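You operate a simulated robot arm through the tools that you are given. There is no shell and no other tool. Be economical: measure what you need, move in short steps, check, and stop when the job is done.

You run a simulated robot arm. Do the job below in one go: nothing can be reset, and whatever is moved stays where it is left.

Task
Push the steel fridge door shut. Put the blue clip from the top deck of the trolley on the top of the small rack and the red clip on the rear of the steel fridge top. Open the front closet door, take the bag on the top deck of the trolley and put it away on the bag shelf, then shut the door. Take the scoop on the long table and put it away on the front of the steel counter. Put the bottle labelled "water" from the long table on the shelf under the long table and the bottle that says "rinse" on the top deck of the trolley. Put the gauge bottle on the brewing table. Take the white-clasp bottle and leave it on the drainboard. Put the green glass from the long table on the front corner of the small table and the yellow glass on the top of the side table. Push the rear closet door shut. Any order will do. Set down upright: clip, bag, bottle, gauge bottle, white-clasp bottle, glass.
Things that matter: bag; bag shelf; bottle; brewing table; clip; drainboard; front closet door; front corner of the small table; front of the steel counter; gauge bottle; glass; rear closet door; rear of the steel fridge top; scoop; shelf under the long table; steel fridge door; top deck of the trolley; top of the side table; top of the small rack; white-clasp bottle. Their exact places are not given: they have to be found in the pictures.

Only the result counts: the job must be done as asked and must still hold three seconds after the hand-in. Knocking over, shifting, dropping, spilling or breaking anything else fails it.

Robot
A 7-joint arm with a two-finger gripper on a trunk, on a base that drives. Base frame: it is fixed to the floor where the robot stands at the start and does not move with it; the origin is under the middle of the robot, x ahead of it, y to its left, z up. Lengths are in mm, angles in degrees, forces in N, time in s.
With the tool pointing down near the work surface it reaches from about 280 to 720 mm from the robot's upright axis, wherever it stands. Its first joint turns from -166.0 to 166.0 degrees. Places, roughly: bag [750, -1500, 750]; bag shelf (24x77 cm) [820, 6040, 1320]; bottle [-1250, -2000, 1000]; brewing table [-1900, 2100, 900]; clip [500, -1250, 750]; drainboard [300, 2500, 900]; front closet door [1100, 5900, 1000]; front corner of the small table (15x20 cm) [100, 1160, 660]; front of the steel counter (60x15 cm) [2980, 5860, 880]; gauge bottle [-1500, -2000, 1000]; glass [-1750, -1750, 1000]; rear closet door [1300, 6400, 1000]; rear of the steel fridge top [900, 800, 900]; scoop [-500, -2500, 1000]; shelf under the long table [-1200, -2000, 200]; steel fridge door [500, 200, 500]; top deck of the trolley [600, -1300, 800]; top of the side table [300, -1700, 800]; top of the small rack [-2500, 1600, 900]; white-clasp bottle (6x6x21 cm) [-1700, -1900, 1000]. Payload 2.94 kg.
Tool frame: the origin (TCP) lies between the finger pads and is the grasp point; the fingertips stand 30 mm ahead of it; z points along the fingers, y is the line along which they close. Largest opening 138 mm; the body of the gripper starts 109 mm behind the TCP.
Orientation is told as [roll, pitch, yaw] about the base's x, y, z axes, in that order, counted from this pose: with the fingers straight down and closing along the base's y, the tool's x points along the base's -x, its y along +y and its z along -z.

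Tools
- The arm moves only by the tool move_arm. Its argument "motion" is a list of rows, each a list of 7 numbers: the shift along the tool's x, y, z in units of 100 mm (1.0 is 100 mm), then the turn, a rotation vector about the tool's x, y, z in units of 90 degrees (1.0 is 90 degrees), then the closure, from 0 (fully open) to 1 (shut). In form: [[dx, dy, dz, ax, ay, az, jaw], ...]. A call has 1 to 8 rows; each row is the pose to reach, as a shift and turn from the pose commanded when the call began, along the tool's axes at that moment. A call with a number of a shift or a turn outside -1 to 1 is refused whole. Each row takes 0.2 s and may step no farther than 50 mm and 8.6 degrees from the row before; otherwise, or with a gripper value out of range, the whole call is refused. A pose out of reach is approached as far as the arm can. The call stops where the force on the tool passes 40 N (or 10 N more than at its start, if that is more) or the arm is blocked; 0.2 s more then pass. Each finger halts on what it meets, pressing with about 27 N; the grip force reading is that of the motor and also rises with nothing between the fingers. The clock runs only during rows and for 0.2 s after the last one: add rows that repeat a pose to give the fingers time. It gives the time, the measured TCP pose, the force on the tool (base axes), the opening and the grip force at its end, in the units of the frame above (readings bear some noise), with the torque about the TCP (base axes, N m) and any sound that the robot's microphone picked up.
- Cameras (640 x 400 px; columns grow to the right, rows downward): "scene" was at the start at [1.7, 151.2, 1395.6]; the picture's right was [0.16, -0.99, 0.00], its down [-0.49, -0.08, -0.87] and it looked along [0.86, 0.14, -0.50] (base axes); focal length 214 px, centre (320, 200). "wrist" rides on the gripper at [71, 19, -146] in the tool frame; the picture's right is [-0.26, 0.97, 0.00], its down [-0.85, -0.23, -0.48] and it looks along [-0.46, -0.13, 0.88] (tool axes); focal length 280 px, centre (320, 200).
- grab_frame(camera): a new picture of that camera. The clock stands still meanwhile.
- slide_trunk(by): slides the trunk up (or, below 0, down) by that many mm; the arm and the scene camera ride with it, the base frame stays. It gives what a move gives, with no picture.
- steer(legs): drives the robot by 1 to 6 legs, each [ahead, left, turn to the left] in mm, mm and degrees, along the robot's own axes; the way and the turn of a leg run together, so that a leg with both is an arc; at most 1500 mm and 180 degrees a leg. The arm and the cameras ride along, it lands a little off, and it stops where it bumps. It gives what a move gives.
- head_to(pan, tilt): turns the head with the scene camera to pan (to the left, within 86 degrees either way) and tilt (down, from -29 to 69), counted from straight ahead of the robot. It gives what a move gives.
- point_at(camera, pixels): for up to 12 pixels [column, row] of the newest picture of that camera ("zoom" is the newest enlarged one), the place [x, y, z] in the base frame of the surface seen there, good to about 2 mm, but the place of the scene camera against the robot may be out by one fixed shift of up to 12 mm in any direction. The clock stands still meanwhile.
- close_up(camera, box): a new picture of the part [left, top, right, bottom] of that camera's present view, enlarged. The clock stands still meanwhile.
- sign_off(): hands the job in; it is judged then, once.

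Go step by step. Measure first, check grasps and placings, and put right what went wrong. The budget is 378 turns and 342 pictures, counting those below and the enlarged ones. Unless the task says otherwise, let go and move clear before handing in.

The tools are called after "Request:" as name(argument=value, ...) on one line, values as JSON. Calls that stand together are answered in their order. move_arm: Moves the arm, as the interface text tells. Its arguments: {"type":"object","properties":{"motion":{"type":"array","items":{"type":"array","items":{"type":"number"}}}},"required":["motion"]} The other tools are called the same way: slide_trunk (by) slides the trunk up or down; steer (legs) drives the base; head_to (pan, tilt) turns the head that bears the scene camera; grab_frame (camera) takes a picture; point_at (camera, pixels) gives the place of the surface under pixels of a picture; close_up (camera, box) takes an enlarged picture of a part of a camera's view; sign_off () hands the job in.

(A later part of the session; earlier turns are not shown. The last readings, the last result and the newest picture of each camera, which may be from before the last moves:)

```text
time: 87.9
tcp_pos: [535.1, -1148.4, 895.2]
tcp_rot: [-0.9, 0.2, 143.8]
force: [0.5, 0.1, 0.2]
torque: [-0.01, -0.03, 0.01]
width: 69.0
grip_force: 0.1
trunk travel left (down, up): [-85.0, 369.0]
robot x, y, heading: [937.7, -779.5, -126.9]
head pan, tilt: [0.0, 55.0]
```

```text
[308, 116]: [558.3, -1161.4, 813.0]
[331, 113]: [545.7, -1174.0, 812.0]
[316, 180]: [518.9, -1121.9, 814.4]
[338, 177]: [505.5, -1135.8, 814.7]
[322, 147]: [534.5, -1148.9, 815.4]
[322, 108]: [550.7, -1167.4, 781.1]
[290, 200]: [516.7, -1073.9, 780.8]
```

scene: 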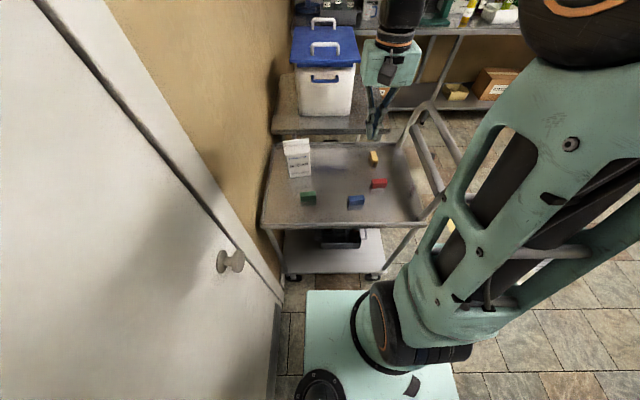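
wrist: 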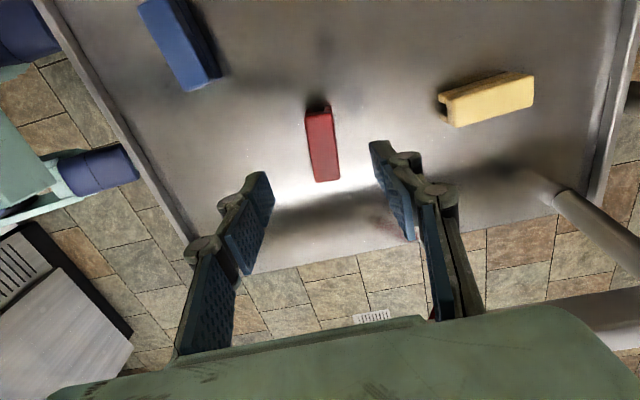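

Request:
move_arm(motion=[[0, 0, 0.3, 0, 0, 0.05, 0.5], [0, 0, 0.6, 0, 0, 0.09, 0.5], [0, 0, 0.82, 0, 0, 0.09, 0.5], [0, 0, 0.82, 0, 0, 0.09, 0.8], [0, 0, 0.82, 0, 0, 0.09, 1], [0, 0, 0.82, 0, 0, 0.09, 1], [0, 0, 0.82, 0, 0, 0.09, 1]])

Request:
move_arm(motion=[[0, 0, -0.1, 0, 0, 0, 1], [0, 0, -0.3, 0, 0, 0, 1], [0, 0, -0.6, 0, 0, 0, 1]])

Request:
grab_frame(camera="wrist")

```text
time: 89.5
tcp_pos: [537.1, -1146.2, 813.4]
tcp_rot: [-0.8, 0.0, 135.8]
force: [-0.3, -0.2, -0.3]
torque: [0.03, 0.01, 0.01]
width: 23.0
grip_force: 27.0
trunk travel left (down, up): [-85.0, 369.0]
robot x, y, heading: [933.8, -778.0, -126.5]
head pan, tilt: [0.0, 55.0]
```

```text
time: 90.3
tcp_pos: [535.4, -1147.6, 872.4]
tcp_rot: [-1.0, -0.1, 135.8]
force: [-0.3, -0.6, 0.0]
torque: [0.03, 0.01, 0.01]
width: 22.6
grip_force: 27.1
trunk travel left (down, up): [-85.0, 369.0]
robot x, y, heading: [934.7, -777.3, -126.9]
head pan, tilt: [0.0, 55.0]
```

```text
307 pictures are left
```

wrist: 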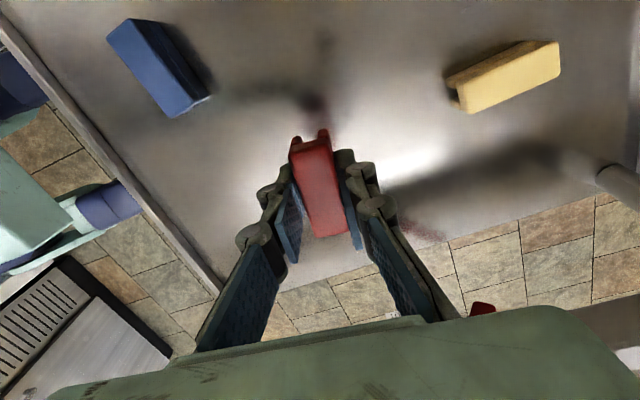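

The red clip is held (width 22.6, seen at 318,185). Raise the trunk and drive to the fridge front.

Request:
slide_trunk(by=360)

Request:
steer(legs=[[-276, -847, 0], [0, 0, 179]])

Request:
head_to(pan=-10, tilt=45)

Request:
grab_frame(camera="scene")

Request:
grab_frame(camera="wrist")

```text
time: 93.8
tcp_pos: [535.0, -1147.6, 1232.1]
tcp_rot: [-0.9, 0.0, 135.8]
force: [-0.6, -0.2, 0.5]
torque: [0.01, 0.03, 0.0]
width: 22.6
grip_force: 27.1
trunk travel left (down, up): [-445.0, 9.0]
robot x, y, heading: [933.1, -776.3, -126.7]
head pan, tilt: [0.0, 55.0]
```

```text
time: 108.8
tcp_pos: [857.6, 286.8, 1231.7]
tcp_rot: [-0.9, 0.1, -48.1]
force: [-0.2, 0.2, 0.3]
torque: [0.02, 0.0, 0.02]
width: 23.0
grip_force: 26.5
trunk travel left (down, up): [-445.0, 9.0]
robot x, y, heading: [430.8, -55.9, 49.6]
head pan, tilt: [0.0, 55.0]
```

```text
time: 109.5
tcp_pos: [856.1, 288.8, 1231.5]
tcp_rot: [-0.9, 0.1, -48.1]
force: [0.6, 0.8, -0.2]
torque: [0.0, 0.0, 0.02]
width: 22.7
grip_force: 26.7
trunk travel left (down, up): [-445.0, 9.0]
robot x, y, heading: [435.8, -58.0, 49.5]
head pan, tilt: [-10.0, 45.0]
```

```text
306 pictures are left
```

scene: 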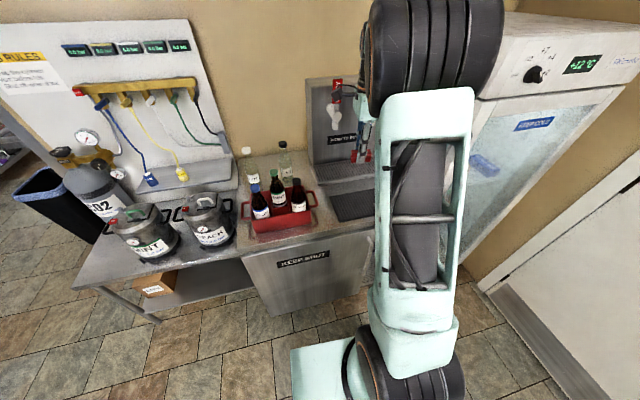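

```text
305 pictures are left
```

wrist: 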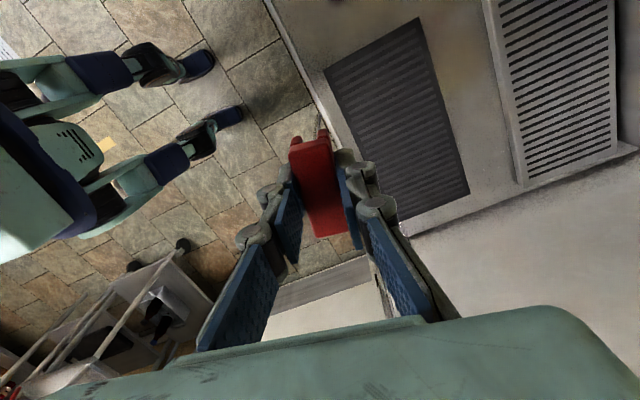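

Request:
point_at(camera="scene", pixels=[[290, 350], [243, 150], [284, 145], [320, 200], [310, 185], [252, 240], [240, 170], [305, 168], [300, 130], [240, 200], [268, 172], [250, 175]])

Request:
close_up(camera="scene", box=[210, 120, 390, 260])

```text
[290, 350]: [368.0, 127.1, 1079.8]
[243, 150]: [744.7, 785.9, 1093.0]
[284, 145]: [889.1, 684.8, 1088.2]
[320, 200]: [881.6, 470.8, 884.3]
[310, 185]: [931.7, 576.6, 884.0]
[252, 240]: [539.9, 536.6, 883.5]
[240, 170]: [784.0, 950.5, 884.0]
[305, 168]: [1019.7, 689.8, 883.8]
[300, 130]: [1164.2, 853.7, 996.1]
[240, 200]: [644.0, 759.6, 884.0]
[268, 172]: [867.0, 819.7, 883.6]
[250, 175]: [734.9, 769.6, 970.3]
```

```text
2.86 times, centred on (300, 190) of scene
```

zoom: 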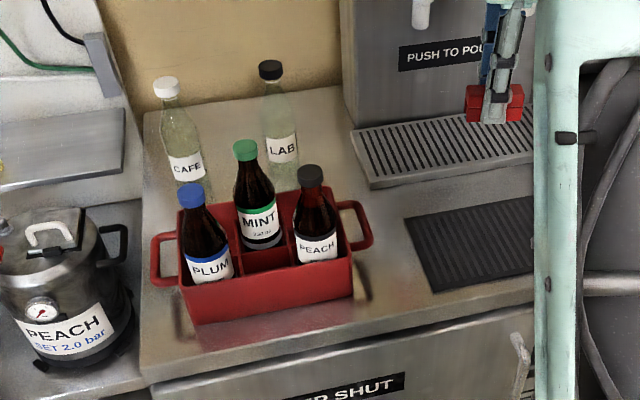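

Request:
point_at(camera="wrist", pixels=[[208, 60], [238, 112], [165, 55], [190, 150], [80, 195], [20, 250], [100, 70], [400, 30], [330, 75]])

Request:
point_at(camera="zoom", pixels=[[150, 120], [225, 110], [320, 100], [335, 150], [170, 85], [270, 68], [300, 240]])

```text
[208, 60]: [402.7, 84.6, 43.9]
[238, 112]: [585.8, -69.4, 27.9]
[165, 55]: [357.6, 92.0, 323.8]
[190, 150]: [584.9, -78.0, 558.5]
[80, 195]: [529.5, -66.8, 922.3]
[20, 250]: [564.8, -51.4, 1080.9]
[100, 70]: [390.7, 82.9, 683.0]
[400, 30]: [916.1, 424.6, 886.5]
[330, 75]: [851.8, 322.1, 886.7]
```

```text
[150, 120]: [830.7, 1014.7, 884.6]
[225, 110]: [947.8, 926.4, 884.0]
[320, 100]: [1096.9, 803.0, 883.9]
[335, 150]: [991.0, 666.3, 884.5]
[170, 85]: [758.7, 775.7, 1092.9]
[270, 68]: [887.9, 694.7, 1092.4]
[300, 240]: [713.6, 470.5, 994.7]
```

Robot's feet reach only ~100 mm ahead, so it may stand close. Rear strip behind CAFE/LAB bottles: target ≈ (876,821), between them. Drive nearer.

Request:
steer(legs=[[295, 277, 0], [0, 0, 4.5]])

Request:
grab_frame(camera="wrist")

Request:
grab_frame(camera="scene")

```text
time: 111.8
tcp_pos: [841.2, 570.0, 1232.4]
tcp_rot: [-0.9, 0.0, -48.5]
force: [-0.1, -0.6, 0.4]
torque: [0.07, -0.02, -0.01]
width: 22.8
grip_force: 26.8
trunk travel left (down, up): [-445.0, 9.0]
robot x, y, heading: [417.0, 229.2, 49.0]
head pan, tilt: [-10.0, 45.0]
stopped in leg 1: the robot was blocked; the commanded pose is now the measured one
```

```text
303 pictures are left
```

wrist: 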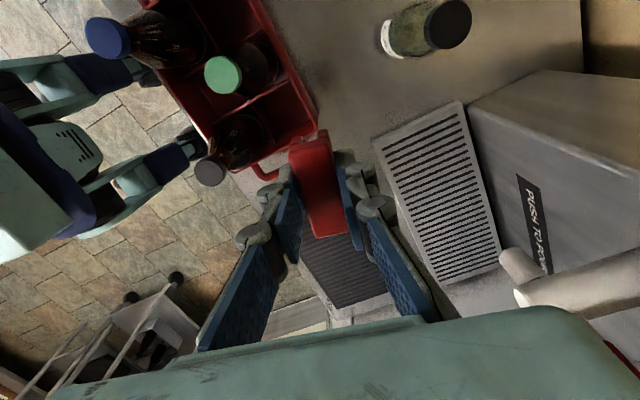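

```text
302 pictures are left
```

scene: 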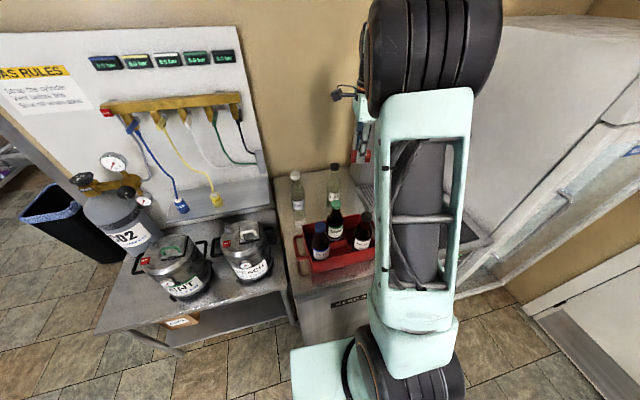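

Blocked at (417,229). Check whether it was the small table or the fridge by measuring the table's front edge and the carriage.

Request:
point_at(camera="scene", pixels=[[284, 292], [292, 325], [100, 330], [180, 350], [300, 300], [335, 165], [296, 175], [330, 350], [300, 380], [348, 175]])

Request:
point_at(camera="wrist", pixels=[[205, 145], [165, 85], [440, 25], [110, 35], [225, 75], [300, 110], [360, 110], [500, 60], [470, 105]])

```text
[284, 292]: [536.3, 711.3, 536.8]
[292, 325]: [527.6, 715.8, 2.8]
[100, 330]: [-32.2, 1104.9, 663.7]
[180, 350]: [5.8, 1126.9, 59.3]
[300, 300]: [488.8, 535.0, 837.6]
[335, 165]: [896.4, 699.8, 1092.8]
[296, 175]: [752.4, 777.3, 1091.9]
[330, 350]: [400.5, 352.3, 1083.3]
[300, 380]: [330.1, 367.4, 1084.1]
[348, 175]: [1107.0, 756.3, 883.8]
```

```text
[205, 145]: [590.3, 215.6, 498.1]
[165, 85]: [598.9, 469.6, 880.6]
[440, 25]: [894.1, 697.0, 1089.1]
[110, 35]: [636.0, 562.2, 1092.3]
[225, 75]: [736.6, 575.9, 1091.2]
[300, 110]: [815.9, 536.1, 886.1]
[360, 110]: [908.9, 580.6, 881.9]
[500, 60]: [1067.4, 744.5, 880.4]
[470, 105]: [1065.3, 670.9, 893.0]
```

The base stops at about 290 mm from the fridge front. I back off slightly, square up, and then test the arm's reach outward at height.

Request:
steer(legs=[[-12, -28, 5]])

```text
time: 112.8
tcp_pos: [824.2, 581.2, 1231.4]
tcp_rot: [-0.9, 0.0, -43.5]
force: [-0.8, -0.2, 0.5]
torque: [-0.03, 0.02, -0.01]
width: 22.5
grip_force: 27.2
trunk travel left (down, up): [-445.0, 9.0]
robot x, y, heading: [432.7, 204.5, 54.1]
head pan, tilt: [-10.0, 45.0]
```

Request:
move_arm(motion=[[0.2, 0.33, 0, 0, 0, 0, 1], [0.4, 0.66, 0, 0, 0, 0, 1], [0.6, 0.98, 0, 0, 0, 0, 1]])

Request:
move_arm(motion=[[0.2, 0.33, 0, 0, 0, 0, 1], [0.4, 0.66, 0, 0, 0, 0, 1], [0.6, 0.98, 0, 0, 0, 0, 1]])

Request:
grab_frame(camera="wrist")

```text
time: 113.6
tcp_pos: [846.0, 694.1, 1228.3]
tcp_rot: [-0.9, 0.0, -43.4]
force: [0.2, 0.2, -0.5]
torque: [-0.06, 0.0, 0.01]
width: 22.4
grip_force: 26.9
trunk travel left (down, up): [-445.0, 9.0]
robot x, y, heading: [431.1, 206.5, 54.3]
head pan, tilt: [-10.0, 45.0]
```

```text
time: 114.4
tcp_pos: [845.9, 749.6, 1227.7]
tcp_rot: [-1.0, 0.0, -43.4]
force: [1.1, -0.7, -1.3]
torque: [-0.02, 0.05, 0.0]
width: 22.7
grip_force: 27.4
out of reach, approached as far as the arm can: row 2, 3
trunk travel left (down, up): [-445.0, 9.0]
robot x, y, heading: [431.6, 205.1, 54.2]
head pan, tilt: [-10.0, 45.0]
```

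```text
301 pictures are left
```

wrist: 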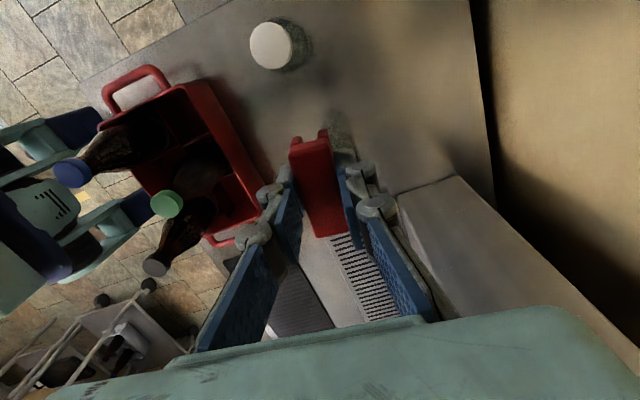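

Reached 684 mm out at this height. Lower the arm 100 mm (still above the bottle caps at 1093) for more reach, then extend.

Request:
move_arm(motion=[[0, 0, 0.4, 0, 0, 0, 1], [0, 0, 0.8, 0, 0, 0, 1], [0.05, 0, 1.0, 0, 0, 0, 1], [0.1, 0.2, 1.0, 0, 0, 0, 1], [0.15, 0.4, 1.0, 0, 0, 0, 1], [0.19, 0.58, 1.0, 0, 0, 0, 1]])

Request:
grab_frame(camera="wrist")

Request:
grab_frame(camera="scene")

```text
time: 115.8
tcp_pos: [849.7, 787.5, 1124.9]
tcp_rot: [-1.0, 0.0, -43.4]
force: [-0.3, 1.4, -0.7]
torque: [-0.01, -0.03, -0.01]
width: 22.7
grip_force: 26.8
out of reach, approached as far as the arm can: row 5, 6
trunk travel left (down, up): [-445.0, 9.0]
robot x, y, heading: [433.0, 206.9, 54.2]
head pan, tilt: [-10.0, 45.0]
```

```text
300 pictures are left
```

wrist: 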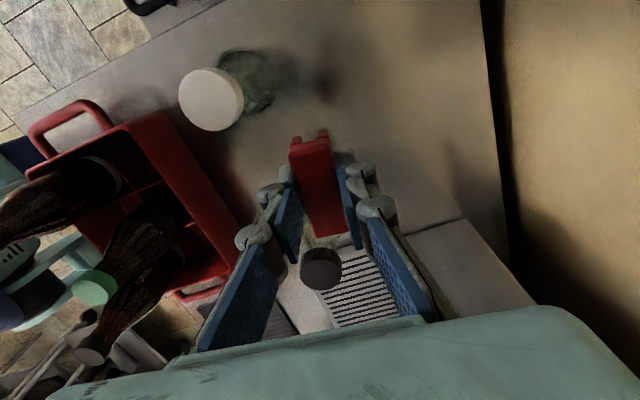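

```text
299 pictures are left
```

scene: 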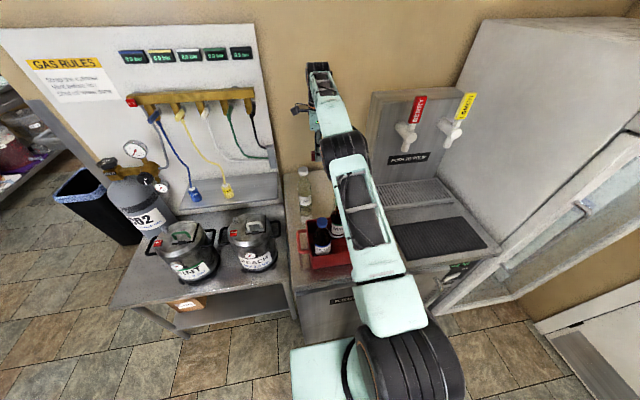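

TCP is at fridge coordinates u=139, v=412 (between the two bottles). I'll edge the base forward 8 mm and tilt the tool 10° outward to reach a little farther back, then lower.

Request:
steer(legs=[[8, 0, 0]])

Request:
move_arm(motion=[[0.02, 0.15, 0, -0.055, 0.007, 0, 1], [0.04, 0.35, 0, -0.11, 0.014, 0, 1], [0.04, 0.35, 0, -0.11, 0.014, 0, 1]])

```text
time: 116.5
tcp_pos: [854.9, 792.9, 1124.7]
tcp_rot: [-0.9, 0.0, -43.3]
force: [0.6, 0.4, -0.1]
torque: [-0.03, 0.0, -0.01]
width: 22.5
grip_force: 26.6
trunk travel left (down, up): [-445.0, 9.0]
robot x, y, heading: [435.0, 210.9, 54.2]
head pan, tilt: [-10.0, 45.0]
```

```text
time: 117.3
tcp_pos: [874.8, 821.8, 1123.7]
tcp_rot: [9.0, 1.3, -43.2]
force: [-0.3, 0.1, -0.3]
torque: [0.03, -0.01, 0.0]
width: 22.8
grip_force: 27.0
trunk travel left (down, up): [-445.0, 9.0]
robot x, y, heading: [436.3, 209.5, 54.4]
head pan, tilt: [-10.0, 45.0]
```

Now at (875,822), exactly the wanted spot. Lower with the trunk.

Request:
slide_trunk(by=-192)

Request:
grab_frame(camera="wrist")

```text
time: 119.4
tcp_pos: [874.2, 822.1, 932.0]
tcp_rot: [9.1, 1.4, -43.2]
force: [-0.4, -0.5, 0.4]
torque: [-0.03, -0.01, 0.0]
width: 22.7
grip_force: 27.1
trunk travel left (down, up): [-253.0, 201.0]
robot x, y, heading: [434.3, 206.9, 54.2]
head pan, tilt: [-10.0, 45.0]
```

```text
298 pictures are left
```

wrist: 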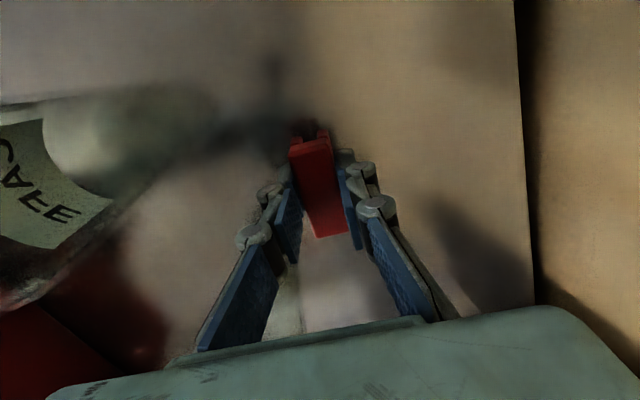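

Clear around it. Lower in small steps with the trunk till contact.

Request:
slide_trunk(by=-11)

Request:
slide_trunk(by=-4)

```text
time: 120.0
tcp_pos: [876.3, 822.1, 920.5]
tcp_rot: [9.0, 1.2, -43.3]
force: [-0.2, -0.2, 0.4]
torque: [0.04, -0.02, -0.03]
width: 22.7
grip_force: 26.6
trunk travel left (down, up): [-242.0, 212.0]
robot x, y, heading: [437.3, 212.6, 53.9]
head pan, tilt: [-10.0, 45.0]
```

```text
time: 120.5
tcp_pos: [875.3, 822.0, 916.8]
tcp_rot: [9.1, 1.3, -43.2]
force: [0.5, -0.2, 0.1]
torque: [0.0, 0.01, 0.0]
width: 22.6
grip_force: 27.1
trunk travel left (down, up): [-238.0, 216.0]
robot x, y, heading: [436.0, 211.2, 54.3]
head pan, tilt: [-10.0, 45.0]
```

Request:
slide_trunk(by=-2.5)

Request:
slide_trunk(by=-1.5)

```text
time: 121.0
tcp_pos: [875.8, 822.4, 913.8]
tcp_rot: [9.1, 1.3, -43.2]
force: [-0.3, 0.3, 2.7]
torque: [-0.04, -0.04, 0.03]
width: 22.9
grip_force: 27.5
trunk travel left (down, up): [-235.0, 218.0]
robot x, y, heading: [437.6, 210.7, 54.1]
head pan, tilt: [-10.0, 45.0]
```

```text
time: 121.5
tcp_pos: [876.3, 822.3, 913.6]
tcp_rot: [9.2, 1.3, -43.2]
force: [0.0, 0.6, 8.7]
torque: [-0.24, -0.19, -0.04]
width: 22.6
grip_force: 26.8
trunk travel left (down, up): [-234.0, 220.0]
robot x, y, heading: [435.3, 210.5, 53.9]
head pan, tilt: [-10.0, 45.0]
```

Contact felt (8.7 N). Open and lift.

Request:
move_arm(motion=[[0, 0, 0, 0, 0, 0, 0.8], [0, 0, 0, 0, 0, 0, 0.7], [0, 0, -0.05, 0, 0, 0, 0.65], [0, 0, -0.05, 0, 0, 0, 0.65]])

Request:
slide_trunk(by=200)

Request:
grab_frame(camera="wrist")

```text
time: 122.5
tcp_pos: [875.7, 821.7, 917.7]
tcp_rot: [8.9, 1.3, -43.3]
force: [0.1, 0.3, -0.3]
torque: [0.01, 0.02, -0.01]
width: 48.6
grip_force: 0.1
trunk travel left (down, up): [-234.0, 220.0]
robot x, y, heading: [434.8, 211.7, 54.0]
head pan, tilt: [-10.0, 45.0]
```

```text
time: 124.7
tcp_pos: [874.6, 821.1, 1118.1]
tcp_rot: [8.9, 1.3, -43.2]
force: [0.0, -0.3, -0.3]
torque: [0.0, 0.0, 0.01]
width: 48.6
grip_force: 0.0
trunk travel left (down, up): [-434.0, 20.0]
robot x, y, heading: [437.3, 213.4, 54.1]
head pan, tilt: [-10.0, 45.0]
```

```text
297 pictures are left
```

wrist: 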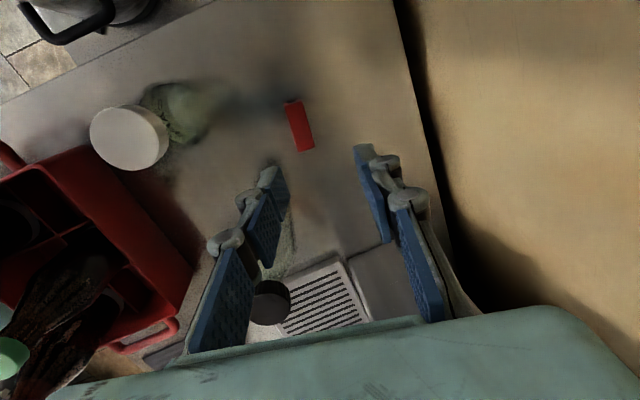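

Request:
point_at(camera="wrist", pixels=[[291, 105], [299, 145], [310, 147], [299, 125], [330, 110]])

Request:
move_arm(motion=[[0, -0.15, -0.4, 0.055, -0.007, 0, 0.65], [-0.04, -0.35, -0.8, 0.11, -0.014, 0, 0.65], [-0.04, -0.8, -0.8, 0.11, -0.014, 0, 0.65]])

```text
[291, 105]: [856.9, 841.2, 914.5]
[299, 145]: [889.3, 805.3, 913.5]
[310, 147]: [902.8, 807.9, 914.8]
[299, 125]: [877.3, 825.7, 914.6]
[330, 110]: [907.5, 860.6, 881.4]
```

```text
time: 125.5
tcp_pos: [815.5, 752.5, 1182.9]
tcp_rot: [-0.9, -0.1, -43.3]
force: [0.0, 0.3, 0.1]
torque: [0.0, 0.02, -0.01]
width: 48.3
grip_force: 0.1
out of reach, approached as far as the arm can: row 2
trunk travel left (down, up): [-434.0, 20.0]
robot x, y, heading: [438.7, 210.3, 53.9]
head pan, tilt: [-10.0, 45.0]
```

Red clip stands upright (top z 914.5) at (879,825). Retract and return to the trolley for the blue clip.

Request:
move_arm(motion=[[0, -0.45, 0, 0, 0, 0, 0.5], [0, -0.9, 0, 0, 0, 0, 0.5], [0, -1.0, 0, 0, 0, 0, 0.5]])

Request:
steer(legs=[[-226, -142, 0], [0, 0, -180], [276, 847, 0]])

Request:
grab_frame(camera="wrist")

```text
time: 126.3
tcp_pos: [745.4, 678.6, 1188.1]
tcp_rot: [-0.8, 0.0, -43.4]
force: [-0.1, 0.7, 0.6]
torque: [-0.02, -0.01, 0.0]
width: 69.0
grip_force: 0.1
trunk travel left (down, up): [-434.0, 20.0]
robot x, y, heading: [434.1, 212.2, 54.0]
head pan, tilt: [-10.0, 45.0]
```

```text
time: 142.9
tcp_pos: [547.5, -1242.8, 1187.5]
tcp_rot: [-0.9, 0.0, 133.3]
force: [0.0, 0.3, -0.2]
torque: [-0.01, -0.02, 0.03]
width: 69.0
grip_force: 0.0
trunk travel left (down, up): [-434.0, 20.0]
robot x, y, heading: [882.5, -797.7, -129.4]
head pan, tilt: [-10.0, 45.0]
```

```text
296 pictures are left
```

wrist: 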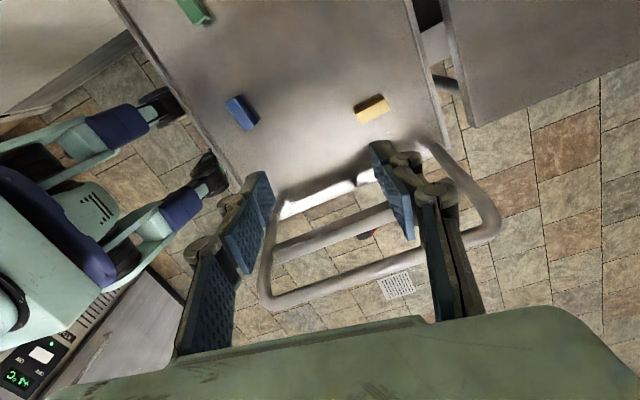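

Request:
point_at(camera="wrist", pixels=[[228, 102], [239, 97], [245, 130], [257, 122], [242, 112]])

```text
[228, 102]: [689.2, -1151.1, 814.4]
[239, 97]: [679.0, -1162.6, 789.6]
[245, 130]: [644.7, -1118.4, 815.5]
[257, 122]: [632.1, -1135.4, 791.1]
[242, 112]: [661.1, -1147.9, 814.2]
```

Blue top centre ≈ (661,-1143), long axis at -36.6°. Move over it, align yaw, lower.

Request:
move_arm(motion=[[0.01, -0.4, 0.2, 0, 0, -0.06, 0.5], [0.03, -0.8, 0.4, 0, 0, -0.119, 0.5], [0.05, -1.0, 0.8, 0, 0, -0.119, 0.5], [0.05, -1.0, 1.0, 0, 0, -0.119, 0.5]])

Request:
slide_trunk(by=-190)

Request:
grab_frame(camera="wrist")

```text
time: 143.9
tcp_pos: [624.1, -1178.7, 1089.2]
tcp_rot: [-0.9, 0.2, 144.0]
force: [1.2, 0.0, 0.3]
torque: [0.03, 0.03, 0.02]
width: 69.1
grip_force: 0.0
trunk travel left (down, up): [-434.0, 20.0]
robot x, y, heading: [883.2, -796.0, -129.3]
head pan, tilt: [-10.0, 45.0]
```

```text
time: 146.0
tcp_pos: [623.8, -1178.0, 899.6]
tcp_rot: [-0.9, 0.2, 144.0]
force: [-0.3, 0.4, -0.1]
torque: [0.01, 0.02, -0.01]
width: 68.9
grip_force: 0.2
trunk travel left (down, up): [-244.0, 210.0]
robot x, y, heading: [884.8, -794.6, -129.4]
head pan, tilt: [-10.0, 45.0]
```

```text
295 pictures are left
```

wrist: 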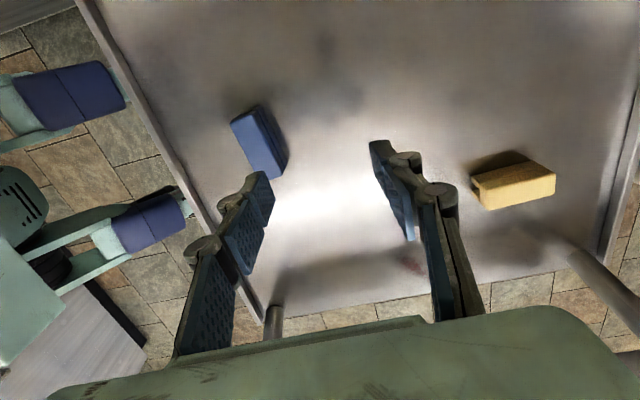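

Request:
point_at(camera="wrist", pixels=[[233, 125], [256, 110], [257, 171], [275, 175], [285, 160], [256, 145]])

```text
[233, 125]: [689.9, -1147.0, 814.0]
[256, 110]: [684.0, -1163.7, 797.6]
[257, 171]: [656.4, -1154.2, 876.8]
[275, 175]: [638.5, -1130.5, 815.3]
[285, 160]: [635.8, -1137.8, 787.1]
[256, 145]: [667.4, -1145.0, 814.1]
```

Request:
move_arm(motion=[[0.1, -0.35, 0, 0, 0, 0, 0.5], [0.1, -0.52, 0.3, 0, 0, 0, 0.5], [0.1, -0.52, 0.7, 0, 0, 0, 0.5], [0.1, -0.52, 0.86, 0, 0, 0, 0.5], [0.1, -0.52, 0.86, 0, 0, 0, 0.8], [0.1, -0.52, 0.86, 0, 0, 0, 1], [0.1, -0.52, 0.86, 0, 0, 0, 1], [0.1, -0.52, 0.86, 0, 0, 0, 1]])

Request:
move_arm(motion=[[0, 0, -0.1, 0, 0, 0, 1], [0, 0, -0.4, 0, 0, 0, 1], [0, 0, -0.8, 0, 0, 0, 1]])

Request:
grab_frame(camera="wrist")

```text
time: 147.8
tcp_pos: [666.1, -1140.8, 814.1]
tcp_rot: [-0.9, 0.2, 144.0]
force: [-0.4, 0.0, -0.4]
torque: [0.04, -0.01, 0.01]
width: 22.8
grip_force: 26.8
trunk travel left (down, up): [-244.0, 210.0]
robot x, y, heading: [883.7, -794.8, -129.1]
head pan, tilt: [-10.0, 45.0]
```

```text
time: 148.6
tcp_pos: [665.1, -1141.7, 895.3]
tcp_rot: [-0.9, 0.2, 143.9]
force: [0.5, -0.2, -0.1]
torque: [0.01, 0.02, 0.01]
width: 22.6
grip_force: 26.8
trunk travel left (down, up): [-244.0, 210.0]
robot x, y, heading: [883.3, -797.0, -129.3]
head pan, tilt: [-10.0, 45.0]
```

```text
294 pictures are left
```

wrist: 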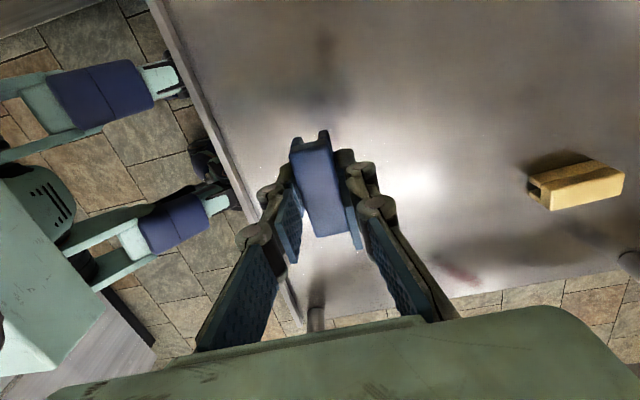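

Blue clip held. Drive to the small rack across the open floor, stopping short to look.

Request:
slide_trunk(by=205)

Request:
steer(legs=[[78, -1110, 0], [78, -1110, 0], [78, -1050, 0], [0, 0, -86]])

Request:
head_to(pan=0, tilt=35)

Request:
grab_frame(camera="scene")

Request:
grab_frame(camera="wrist")

```text
time: 150.8
tcp_pos: [665.5, -1141.9, 1100.3]
tcp_rot: [-0.9, 0.2, 144.0]
force: [0.2, -0.7, -1.0]
torque: [0.0, -0.01, 0.02]
width: 22.8
grip_force: 27.3
trunk travel left (down, up): [-449.0, 5.0]
robot x, y, heading: [882.8, -798.9, -129.1]
head pan, tilt: [-10.0, 45.0]
```

```text
time: 179.3
tcp_pos: [-1994.5, 703.3, 1100.4]
tcp_rot: [-0.9, 0.3, 143.7]
force: [0.1, 0.1, 0.0]
torque: [0.02, -0.01, -0.02]
width: 22.7
grip_force: 27.0
trunk travel left (down, up): [-449.0, 5.0]
robot x, y, heading: [-1775.5, 1053.0, -129.3]
head pan, tilt: [-10.0, 45.0]
stopped in leg 3: the robot was blocked; the commanded pose is now the measured one
```

```text
time: 180.0
tcp_pos: [-1994.8, 704.4, 1100.2]
tcp_rot: [-0.9, 0.2, 143.6]
force: [-0.6, 0.4, -0.7]
torque: [-0.01, 0.03, -0.02]
width: 22.7
grip_force: 27.1
trunk travel left (down, up): [-449.0, 5.0]
robot x, y, heading: [-1773.8, 1047.2, -129.7]
head pan, tilt: [0.0, 35.0]
```

```text
293 pictures are left
```

scene: 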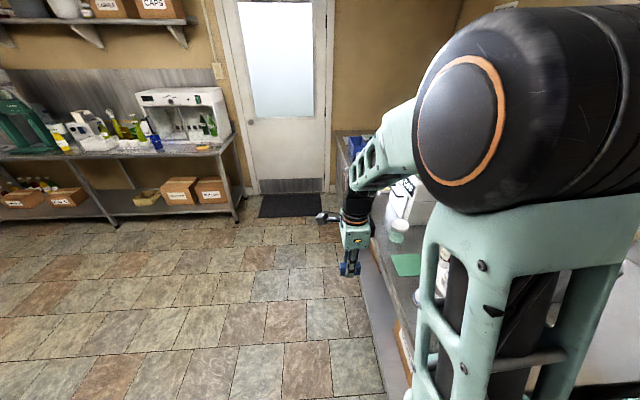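

```text
292 pictures are left
```

wrist: 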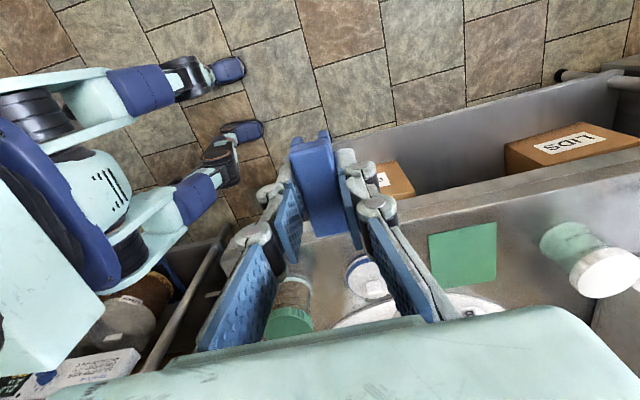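

Blocked by the counter along the wall. Measure where the counter edge and rack are.

Request:
point_at(camera="scene", pixels=[[375, 255], [395, 320], [350, 160], [405, 265], [395, 230], [240, 195], [215, 155], [395, 355]])

Request:
point_at(camera="wrist", pixels=[[410, 220], [600, 160], [460, 255], [160, 335], [105, 330], [245, 230], [395, 185], [265, 310], [230, 275], [240, 70], [260, 135]])

Request:
head_to(pan=-80, tilt=40)

Request:
grab_frame(camera="scene")

```text
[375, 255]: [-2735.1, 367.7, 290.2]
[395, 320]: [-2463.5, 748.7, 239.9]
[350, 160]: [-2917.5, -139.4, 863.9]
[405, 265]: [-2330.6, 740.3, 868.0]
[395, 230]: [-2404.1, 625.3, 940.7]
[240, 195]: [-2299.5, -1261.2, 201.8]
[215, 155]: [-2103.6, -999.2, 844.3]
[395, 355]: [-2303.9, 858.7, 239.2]
```

```text
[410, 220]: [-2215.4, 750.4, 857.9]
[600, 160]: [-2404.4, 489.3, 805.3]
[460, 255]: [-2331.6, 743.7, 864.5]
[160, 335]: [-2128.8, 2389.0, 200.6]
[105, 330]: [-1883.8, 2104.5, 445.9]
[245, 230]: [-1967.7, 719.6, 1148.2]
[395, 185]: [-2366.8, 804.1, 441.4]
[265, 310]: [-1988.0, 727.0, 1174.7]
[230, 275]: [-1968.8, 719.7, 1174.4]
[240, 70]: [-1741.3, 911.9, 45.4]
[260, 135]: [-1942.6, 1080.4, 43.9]
```

```text
time: 181.5
tcp_pos: [-1994.0, 704.8, 1099.9]
tcp_rot: [-0.9, 0.1, 143.7]
force: [0.6, -0.3, -0.4]
torque: [0.02, -0.01, 0.01]
width: 22.7
grip_force: 26.8
trunk travel left (down, up): [-449.0, 5.0]
robot x, y, heading: [-1775.8, 1051.0, -129.5]
head pan, tilt: [-80.0, 40.0]
```

```text
291 pictures are left
```

scene: 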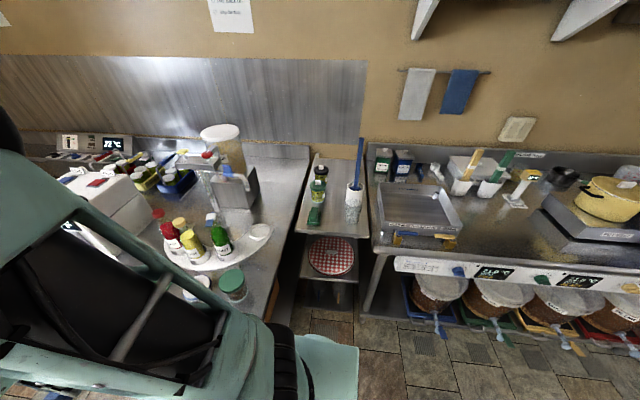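

Request:
close_up(camera="scene", box=[270, 130, 400, 290])

Request:
point_at(camera="scene", pixels=[[297, 232], [368, 237], [331, 233], [331, 215], [334, 180], [318, 170], [353, 220], [314, 222], [360, 145], [275, 250], [270, 275], [366, 165]])

```text
2.50 times, centred on (335, 210) of scene
```

zoom: 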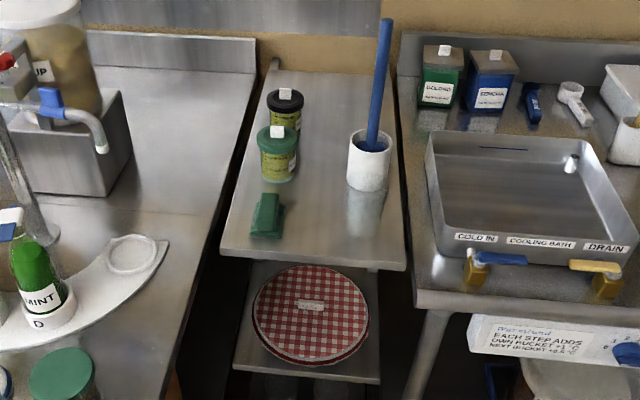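

```text
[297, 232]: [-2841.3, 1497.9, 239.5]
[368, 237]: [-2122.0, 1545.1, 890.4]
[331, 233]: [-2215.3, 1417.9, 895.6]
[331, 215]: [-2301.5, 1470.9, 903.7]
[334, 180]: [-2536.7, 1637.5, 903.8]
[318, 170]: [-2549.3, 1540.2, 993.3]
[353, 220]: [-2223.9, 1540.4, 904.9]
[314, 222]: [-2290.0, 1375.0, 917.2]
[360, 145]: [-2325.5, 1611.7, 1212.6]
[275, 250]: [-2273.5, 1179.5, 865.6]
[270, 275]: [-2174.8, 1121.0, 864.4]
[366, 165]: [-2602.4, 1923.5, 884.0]
```

Rack top z≈904, a free spot lies near (-2305,1470), between the white cup and the green clip there. I back from the counter, turn to face the rack, then approach.

Request:
steer(legs=[[0, 200, 0], [0, 0, -86.5], [235, -95, 0]])

Request:
head_to(pan=0, tilt=45)

Request:
grab_frame(camera="scene")

Request:
grab_frame(camera="wrist")

```text
time: 189.1
tcp_pos: [-2091.1, 1353.3, 1099.8]
tcp_rot: [-1.0, 0.2, 54.7]
force: [0.3, 0.7, 0.0]
torque: [0.01, -0.02, -0.02]
width: 22.6
grip_force: 26.5
trunk travel left (down, up): [-449.0, 5.0]
robot x, y, heading: [-1743.0, 1139.0, 141.3]
head pan, tilt: [-80.0, 40.0]
```

```text
time: 190.7
tcp_pos: [-2090.6, 1354.0, 1100.4]
tcp_rot: [-0.8, 0.2, 54.7]
force: [1.0, -0.6, -0.5]
torque: [0.04, -0.02, -0.02]
width: 22.4
grip_force: 26.9
trunk travel left (down, up): [-449.0, 5.0]
robot x, y, heading: [-1743.3, 1137.6, 141.7]
head pan, tilt: [0.0, 45.0]
```

```text
289 pictures are left
```

scene: 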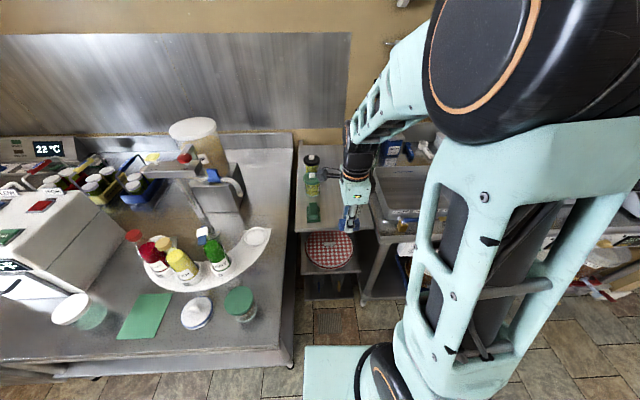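

```text
288 pictures are left
```

wrist: 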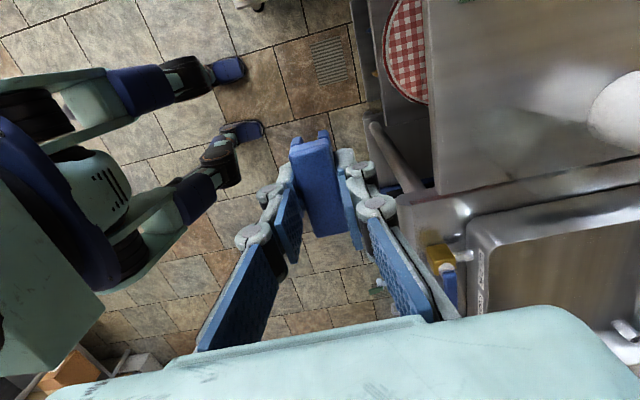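

Request:
move_arm(motion=[[0.05, 0.45, 0, 0, 0, 0, 1], [0.1, 0.9, 0, 0, 0, 0, 1], [0.12, 1.0, 0, 0, 0, 0, 1]])

Request:
move_arm(motion=[[0.05, 0.45, 0, 0, 0, 0, 1], [0.1, 0.9, 0, 0, 0, 0, 1], [0.12, 1.0, 0, 0, 0, 0, 1]])

Request:
grab_frame(camera="wrist")

```text
time: 191.4
tcp_pos: [-2178.0, 1400.5, 1097.6]
tcp_rot: [-0.8, 0.3, 54.8]
force: [-0.5, -0.1, -1.0]
torque: [0.02, 0.01, 0.01]
width: 22.6
grip_force: 26.8
trunk travel left (down, up): [-449.0, 5.0]
robot x, y, heading: [-1743.4, 1140.2, 141.6]
head pan, tilt: [0.0, 45.0]
```

```text
time: 192.2
tcp_pos: [-2266.8, 1448.9, 1095.8]
tcp_rot: [-0.9, 0.2, 54.8]
force: [0.2, -0.9, 0.8]
torque: [0.0, 0.0, 0.0]
width: 22.6
grip_force: 27.1
trunk travel left (down, up): [-449.0, 5.0]
robot x, y, heading: [-1741.6, 1135.8, 141.2]
head pan, tilt: [0.0, 45.0]
```

```text
287 pictures are left
```

wrist: 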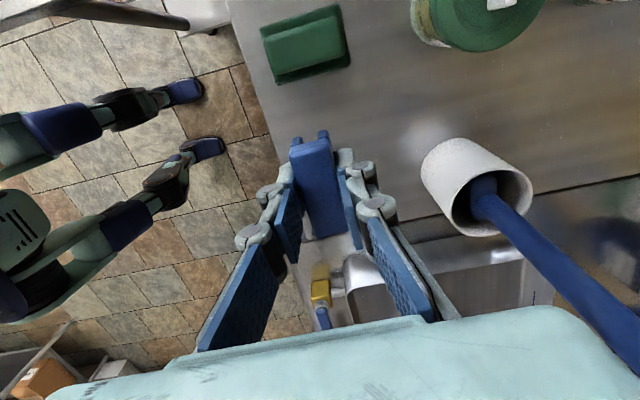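

Request:
point_at(camera="wrist", pixels=[[300, 50], [470, 150], [480, 180], [560, 260], [610, 320], [640, 360], [380, 130], [300, 20], [325, 85], [440, 25], [300, 110]])

```text
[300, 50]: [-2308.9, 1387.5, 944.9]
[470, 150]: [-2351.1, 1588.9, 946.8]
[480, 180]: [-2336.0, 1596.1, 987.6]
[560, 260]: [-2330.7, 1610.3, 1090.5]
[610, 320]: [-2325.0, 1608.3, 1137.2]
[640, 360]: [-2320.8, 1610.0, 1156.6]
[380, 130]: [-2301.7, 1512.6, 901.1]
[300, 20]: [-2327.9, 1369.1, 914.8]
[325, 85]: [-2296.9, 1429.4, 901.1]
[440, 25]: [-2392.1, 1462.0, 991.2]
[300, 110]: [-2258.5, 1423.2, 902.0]
```

Request:
move_arm(motion=[[-0.04, 0.31, 0, 0, 0, 0, 1]])

Request:
slide_trunk(by=-155)

Request:
grab_frame(camera="wrist")

```text
time: 192.7
tcp_pos: [-2293.3, 1469.0, 1095.5]
tcp_rot: [-0.9, 0.2, 54.7]
force: [1.1, -0.5, -0.6]
torque: [-0.02, -0.02, 0.0]
width: 22.6
grip_force: 26.7
trunk travel left (down, up): [-449.0, 5.0]
robot x, y, heading: [-1744.6, 1138.6, 141.3]
head pan, tilt: [0.0, 45.0]
```

```text
time: 194.4
tcp_pos: [-2291.5, 1469.0, 940.9]
tcp_rot: [-1.0, 0.2, 54.7]
force: [-0.7, -0.7, -0.6]
torque: [-0.04, -0.01, 0.0]
width: 22.6
grip_force: 26.5
trunk travel left (down, up): [-294.0, 160.0]
robot x, y, heading: [-1743.3, 1140.3, 141.5]
head pan, tilt: [0.0, 45.0]
```

```text
286 pictures are left
```

wrist: 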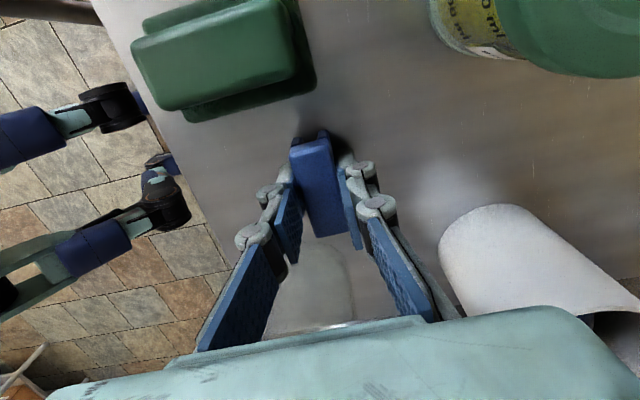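

Request:
slide_trunk(by=-5)

Request:
slide_trunk(by=-2.5)

```text
time: 195.0
tcp_pos: [-2290.9, 1470.6, 935.6]
tcp_rot: [-0.9, 0.2, 54.7]
force: [0.3, 0.2, -1.0]
torque: [0.01, -0.03, -0.02]
width: 22.4
grip_force: 27.4
trunk travel left (down, up): [-289.0, 165.0]
robot x, y, heading: [-1746.6, 1142.0, 141.2]
head pan, tilt: [0.0, 45.0]
```

```text
time: 195.5
tcp_pos: [-2290.5, 1470.6, 934.8]
tcp_rot: [-0.7, 0.2, 54.8]
force: [0.2, -0.9, 6.2]
torque: [0.12, -0.02, 0.02]
width: 22.4
grip_force: 26.8
trunk travel left (down, up): [-286.0, 167.0]
robot x, y, heading: [-1742.0, 1137.0, 141.4]
head pan, tilt: [0.0, 45.0]
```

Contact. Release and lift.

Request:
move_arm(motion=[[0, 0, 0, 0, 0, 0, 0.8], [0, 0, 0, 0, 0, 0, 0.7], [0, 0, -0.05, 0, 0, 0, 0.7], [0, 0, -0.05, 0, 0, 0, 0.7]])

Request:
slide_trunk(by=167)

Request:
grab_frame(camera="wrist")

```text
time: 196.5
tcp_pos: [-2291.5, 1470.4, 938.1]
tcp_rot: [-0.9, 0.2, 54.7]
force: [-0.6, -0.1, -0.2]
torque: [0.0, 0.01, -0.02]
width: 41.5
grip_force: 0.0
trunk travel left (down, up): [-286.0, 167.0]
robot x, y, heading: [-1743.7, 1138.7, 141.5]
head pan, tilt: [0.0, 45.0]
```

```text
time: 198.4
tcp_pos: [-2290.7, 1470.4, 1104.2]
tcp_rot: [-0.9, 0.2, 54.6]
force: [-0.2, 0.5, -0.9]
torque: [0.0, -0.01, 0.02]
width: 41.6
grip_force: 0.0
trunk travel left (down, up): [-453.0, 0.0]
robot x, y, heading: [-1749.0, 1140.4, 141.4]
head pan, tilt: [0.0, 45.0]
```

```text
285 pictures are left
```

wrist: 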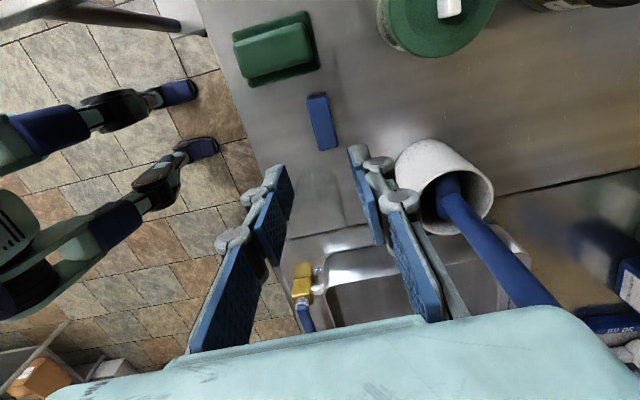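

Blue clip stands upright at (-2291,1470). Retract and drive to the long table.

Request:
move_arm(motion=[[0, -0.45, 0, 0, 0, 0, 0.6], [0, -0.9, 0, 0, 0, 0, 0.6], [0, -1.0, 0, 0, 0, 0, 0.6]])

Request:
steer(legs=[[-400, 0, 0], [-776, 730, 0], [-776, 730, 0], [0, 0, 92]])

Request:
head_to(pan=0, tilt=30)

Request:
grab_frame(camera="scene")

```text
time: 199.2
tcp_pos: [-2209.1, 1411.8, 1107.2]
tcp_rot: [-0.9, 0.1, 54.7]
force: [0.2, -0.5, 0.2]
torque: [-0.02, -0.01, -0.03]
width: 55.3
grip_force: 0.0
trunk travel left (down, up): [-453.0, 0.0]
robot x, y, heading: [-1743.5, 1140.2, 141.5]
head pan, tilt: [0.0, 45.0]
```

```text
time: 217.6
tcp_pos: [-1623.7, -1536.8, 1108.2]
tcp_rot: [-0.5, -1.6, 119.0]
force: [-2.2, 3.7, 2.9]
torque: [-0.18, 0.36, 0.23]
width: 55.8
grip_force: 26.9
trunk travel left (down, up): [-453.0, 0.0]
robot x, y, heading: [-1170.9, -1244.6, -153.1]
head pan, tilt: [0.0, 45.0]
stopped in leg 4: the force on the tool passed its limit at 63 N (the readings are from after the stop); the commanded pose is now the measured one
```

```text
time: 218.4
tcp_pos: [-1623.7, -1537.8, 1108.6]
tcp_rot: [-0.5, -1.6, 118.9]
force: [-6.4, 4.9, 4.4]
torque: [0.2, 0.89, -0.12]
width: 55.5
grip_force: 27.2
trunk travel left (down, up): [-453.0, 0.0]
robot x, y, heading: [-1164.8, -1242.0, -153.1]
head pan, tilt: [0.0, 30.0]
```

```text
284 pictures are left
```

scene: 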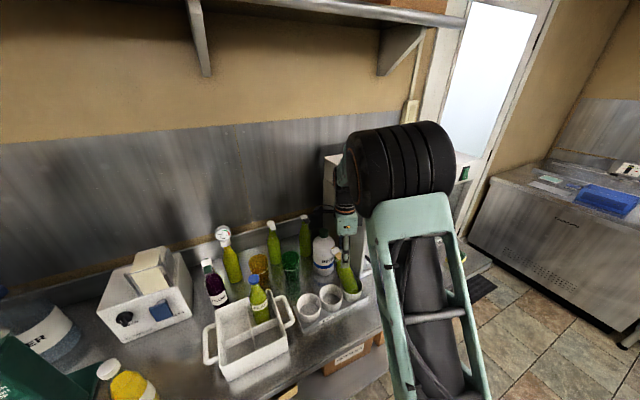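

The gripper touched something at (-1623,-1537). Look through the wrist camera before moving.

Request:
grab_frame(camera="wrist")

Request:
close_up(camera="scene", box=[190, 130, 400, 390])

```text
283 pictures are left
```

wrist: 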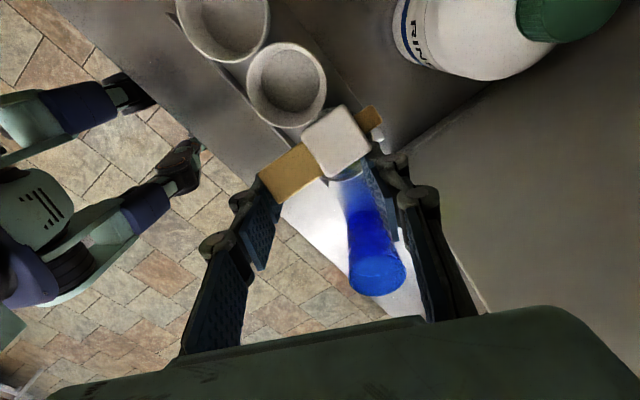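

```text
1.54 times, centred on (295, 260) of scene
```

zoom: 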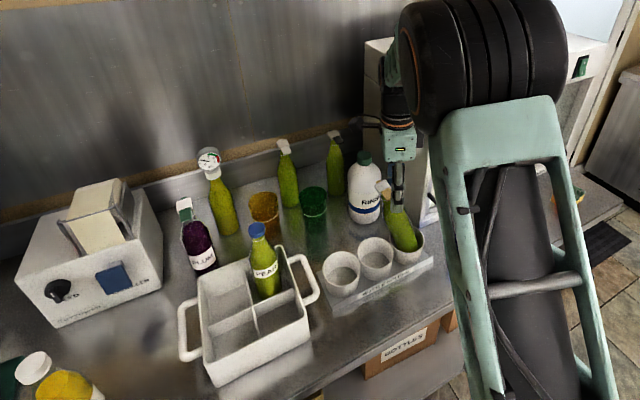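

A bottle standing in the holder (clasp seen at 335,140) was touched. I lift straight up gently.

Request:
move_arm(motion=[[0, 0, -0.1, 0, 0, 0, 0.6], [0, 0, -0.2, 0, 0, 0, 0.6], [0, 0, -0.4, 0, 0, 0, 0.6], [0, 0, -0.7, 0, 0, 0, 0.6], [0, 0, -1, 0, 0, 0, 0.6]])

Request:
grab_frame(camera="wrist")

Request:
close_up(camera="scene", box=[190, 130, 400, 390])

```text
time: 219.6
tcp_pos: [-1625.5, -1542.2, 1208.0]
tcp_rot: [-0.4, -1.5, 119.0]
force: [-0.1, 0.7, -0.9]
torque: [-0.02, -0.01, 0.0]
width: 55.1
grip_force: 0.1
trunk travel left (down, up): [-453.0, 0.0]
robot x, y, heading: [-1161.9, -1245.6, -152.8]
head pan, tilt: [0.0, 30.0]
```

```text
281 pictures are left
```

wrist: 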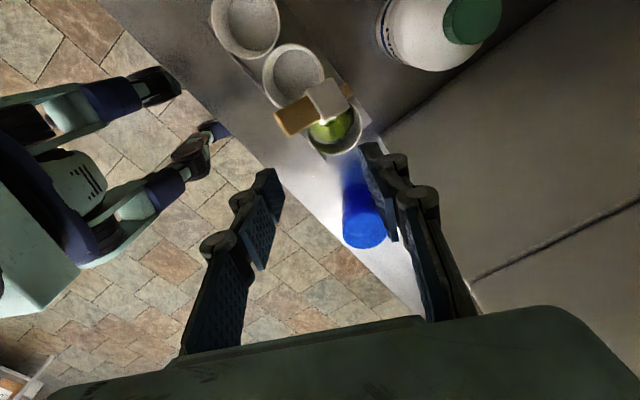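

```text
1.54 times, centred on (295, 260) of scene
```

zoom: 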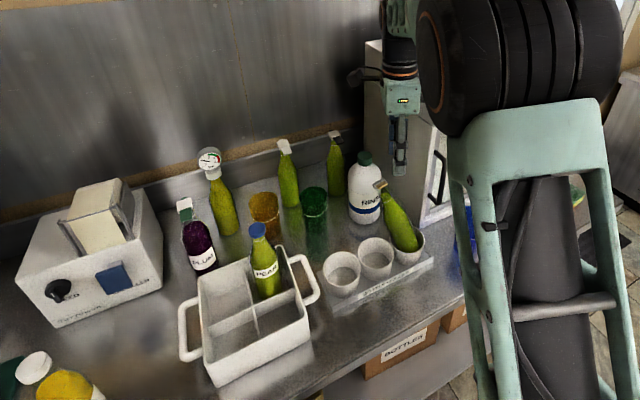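

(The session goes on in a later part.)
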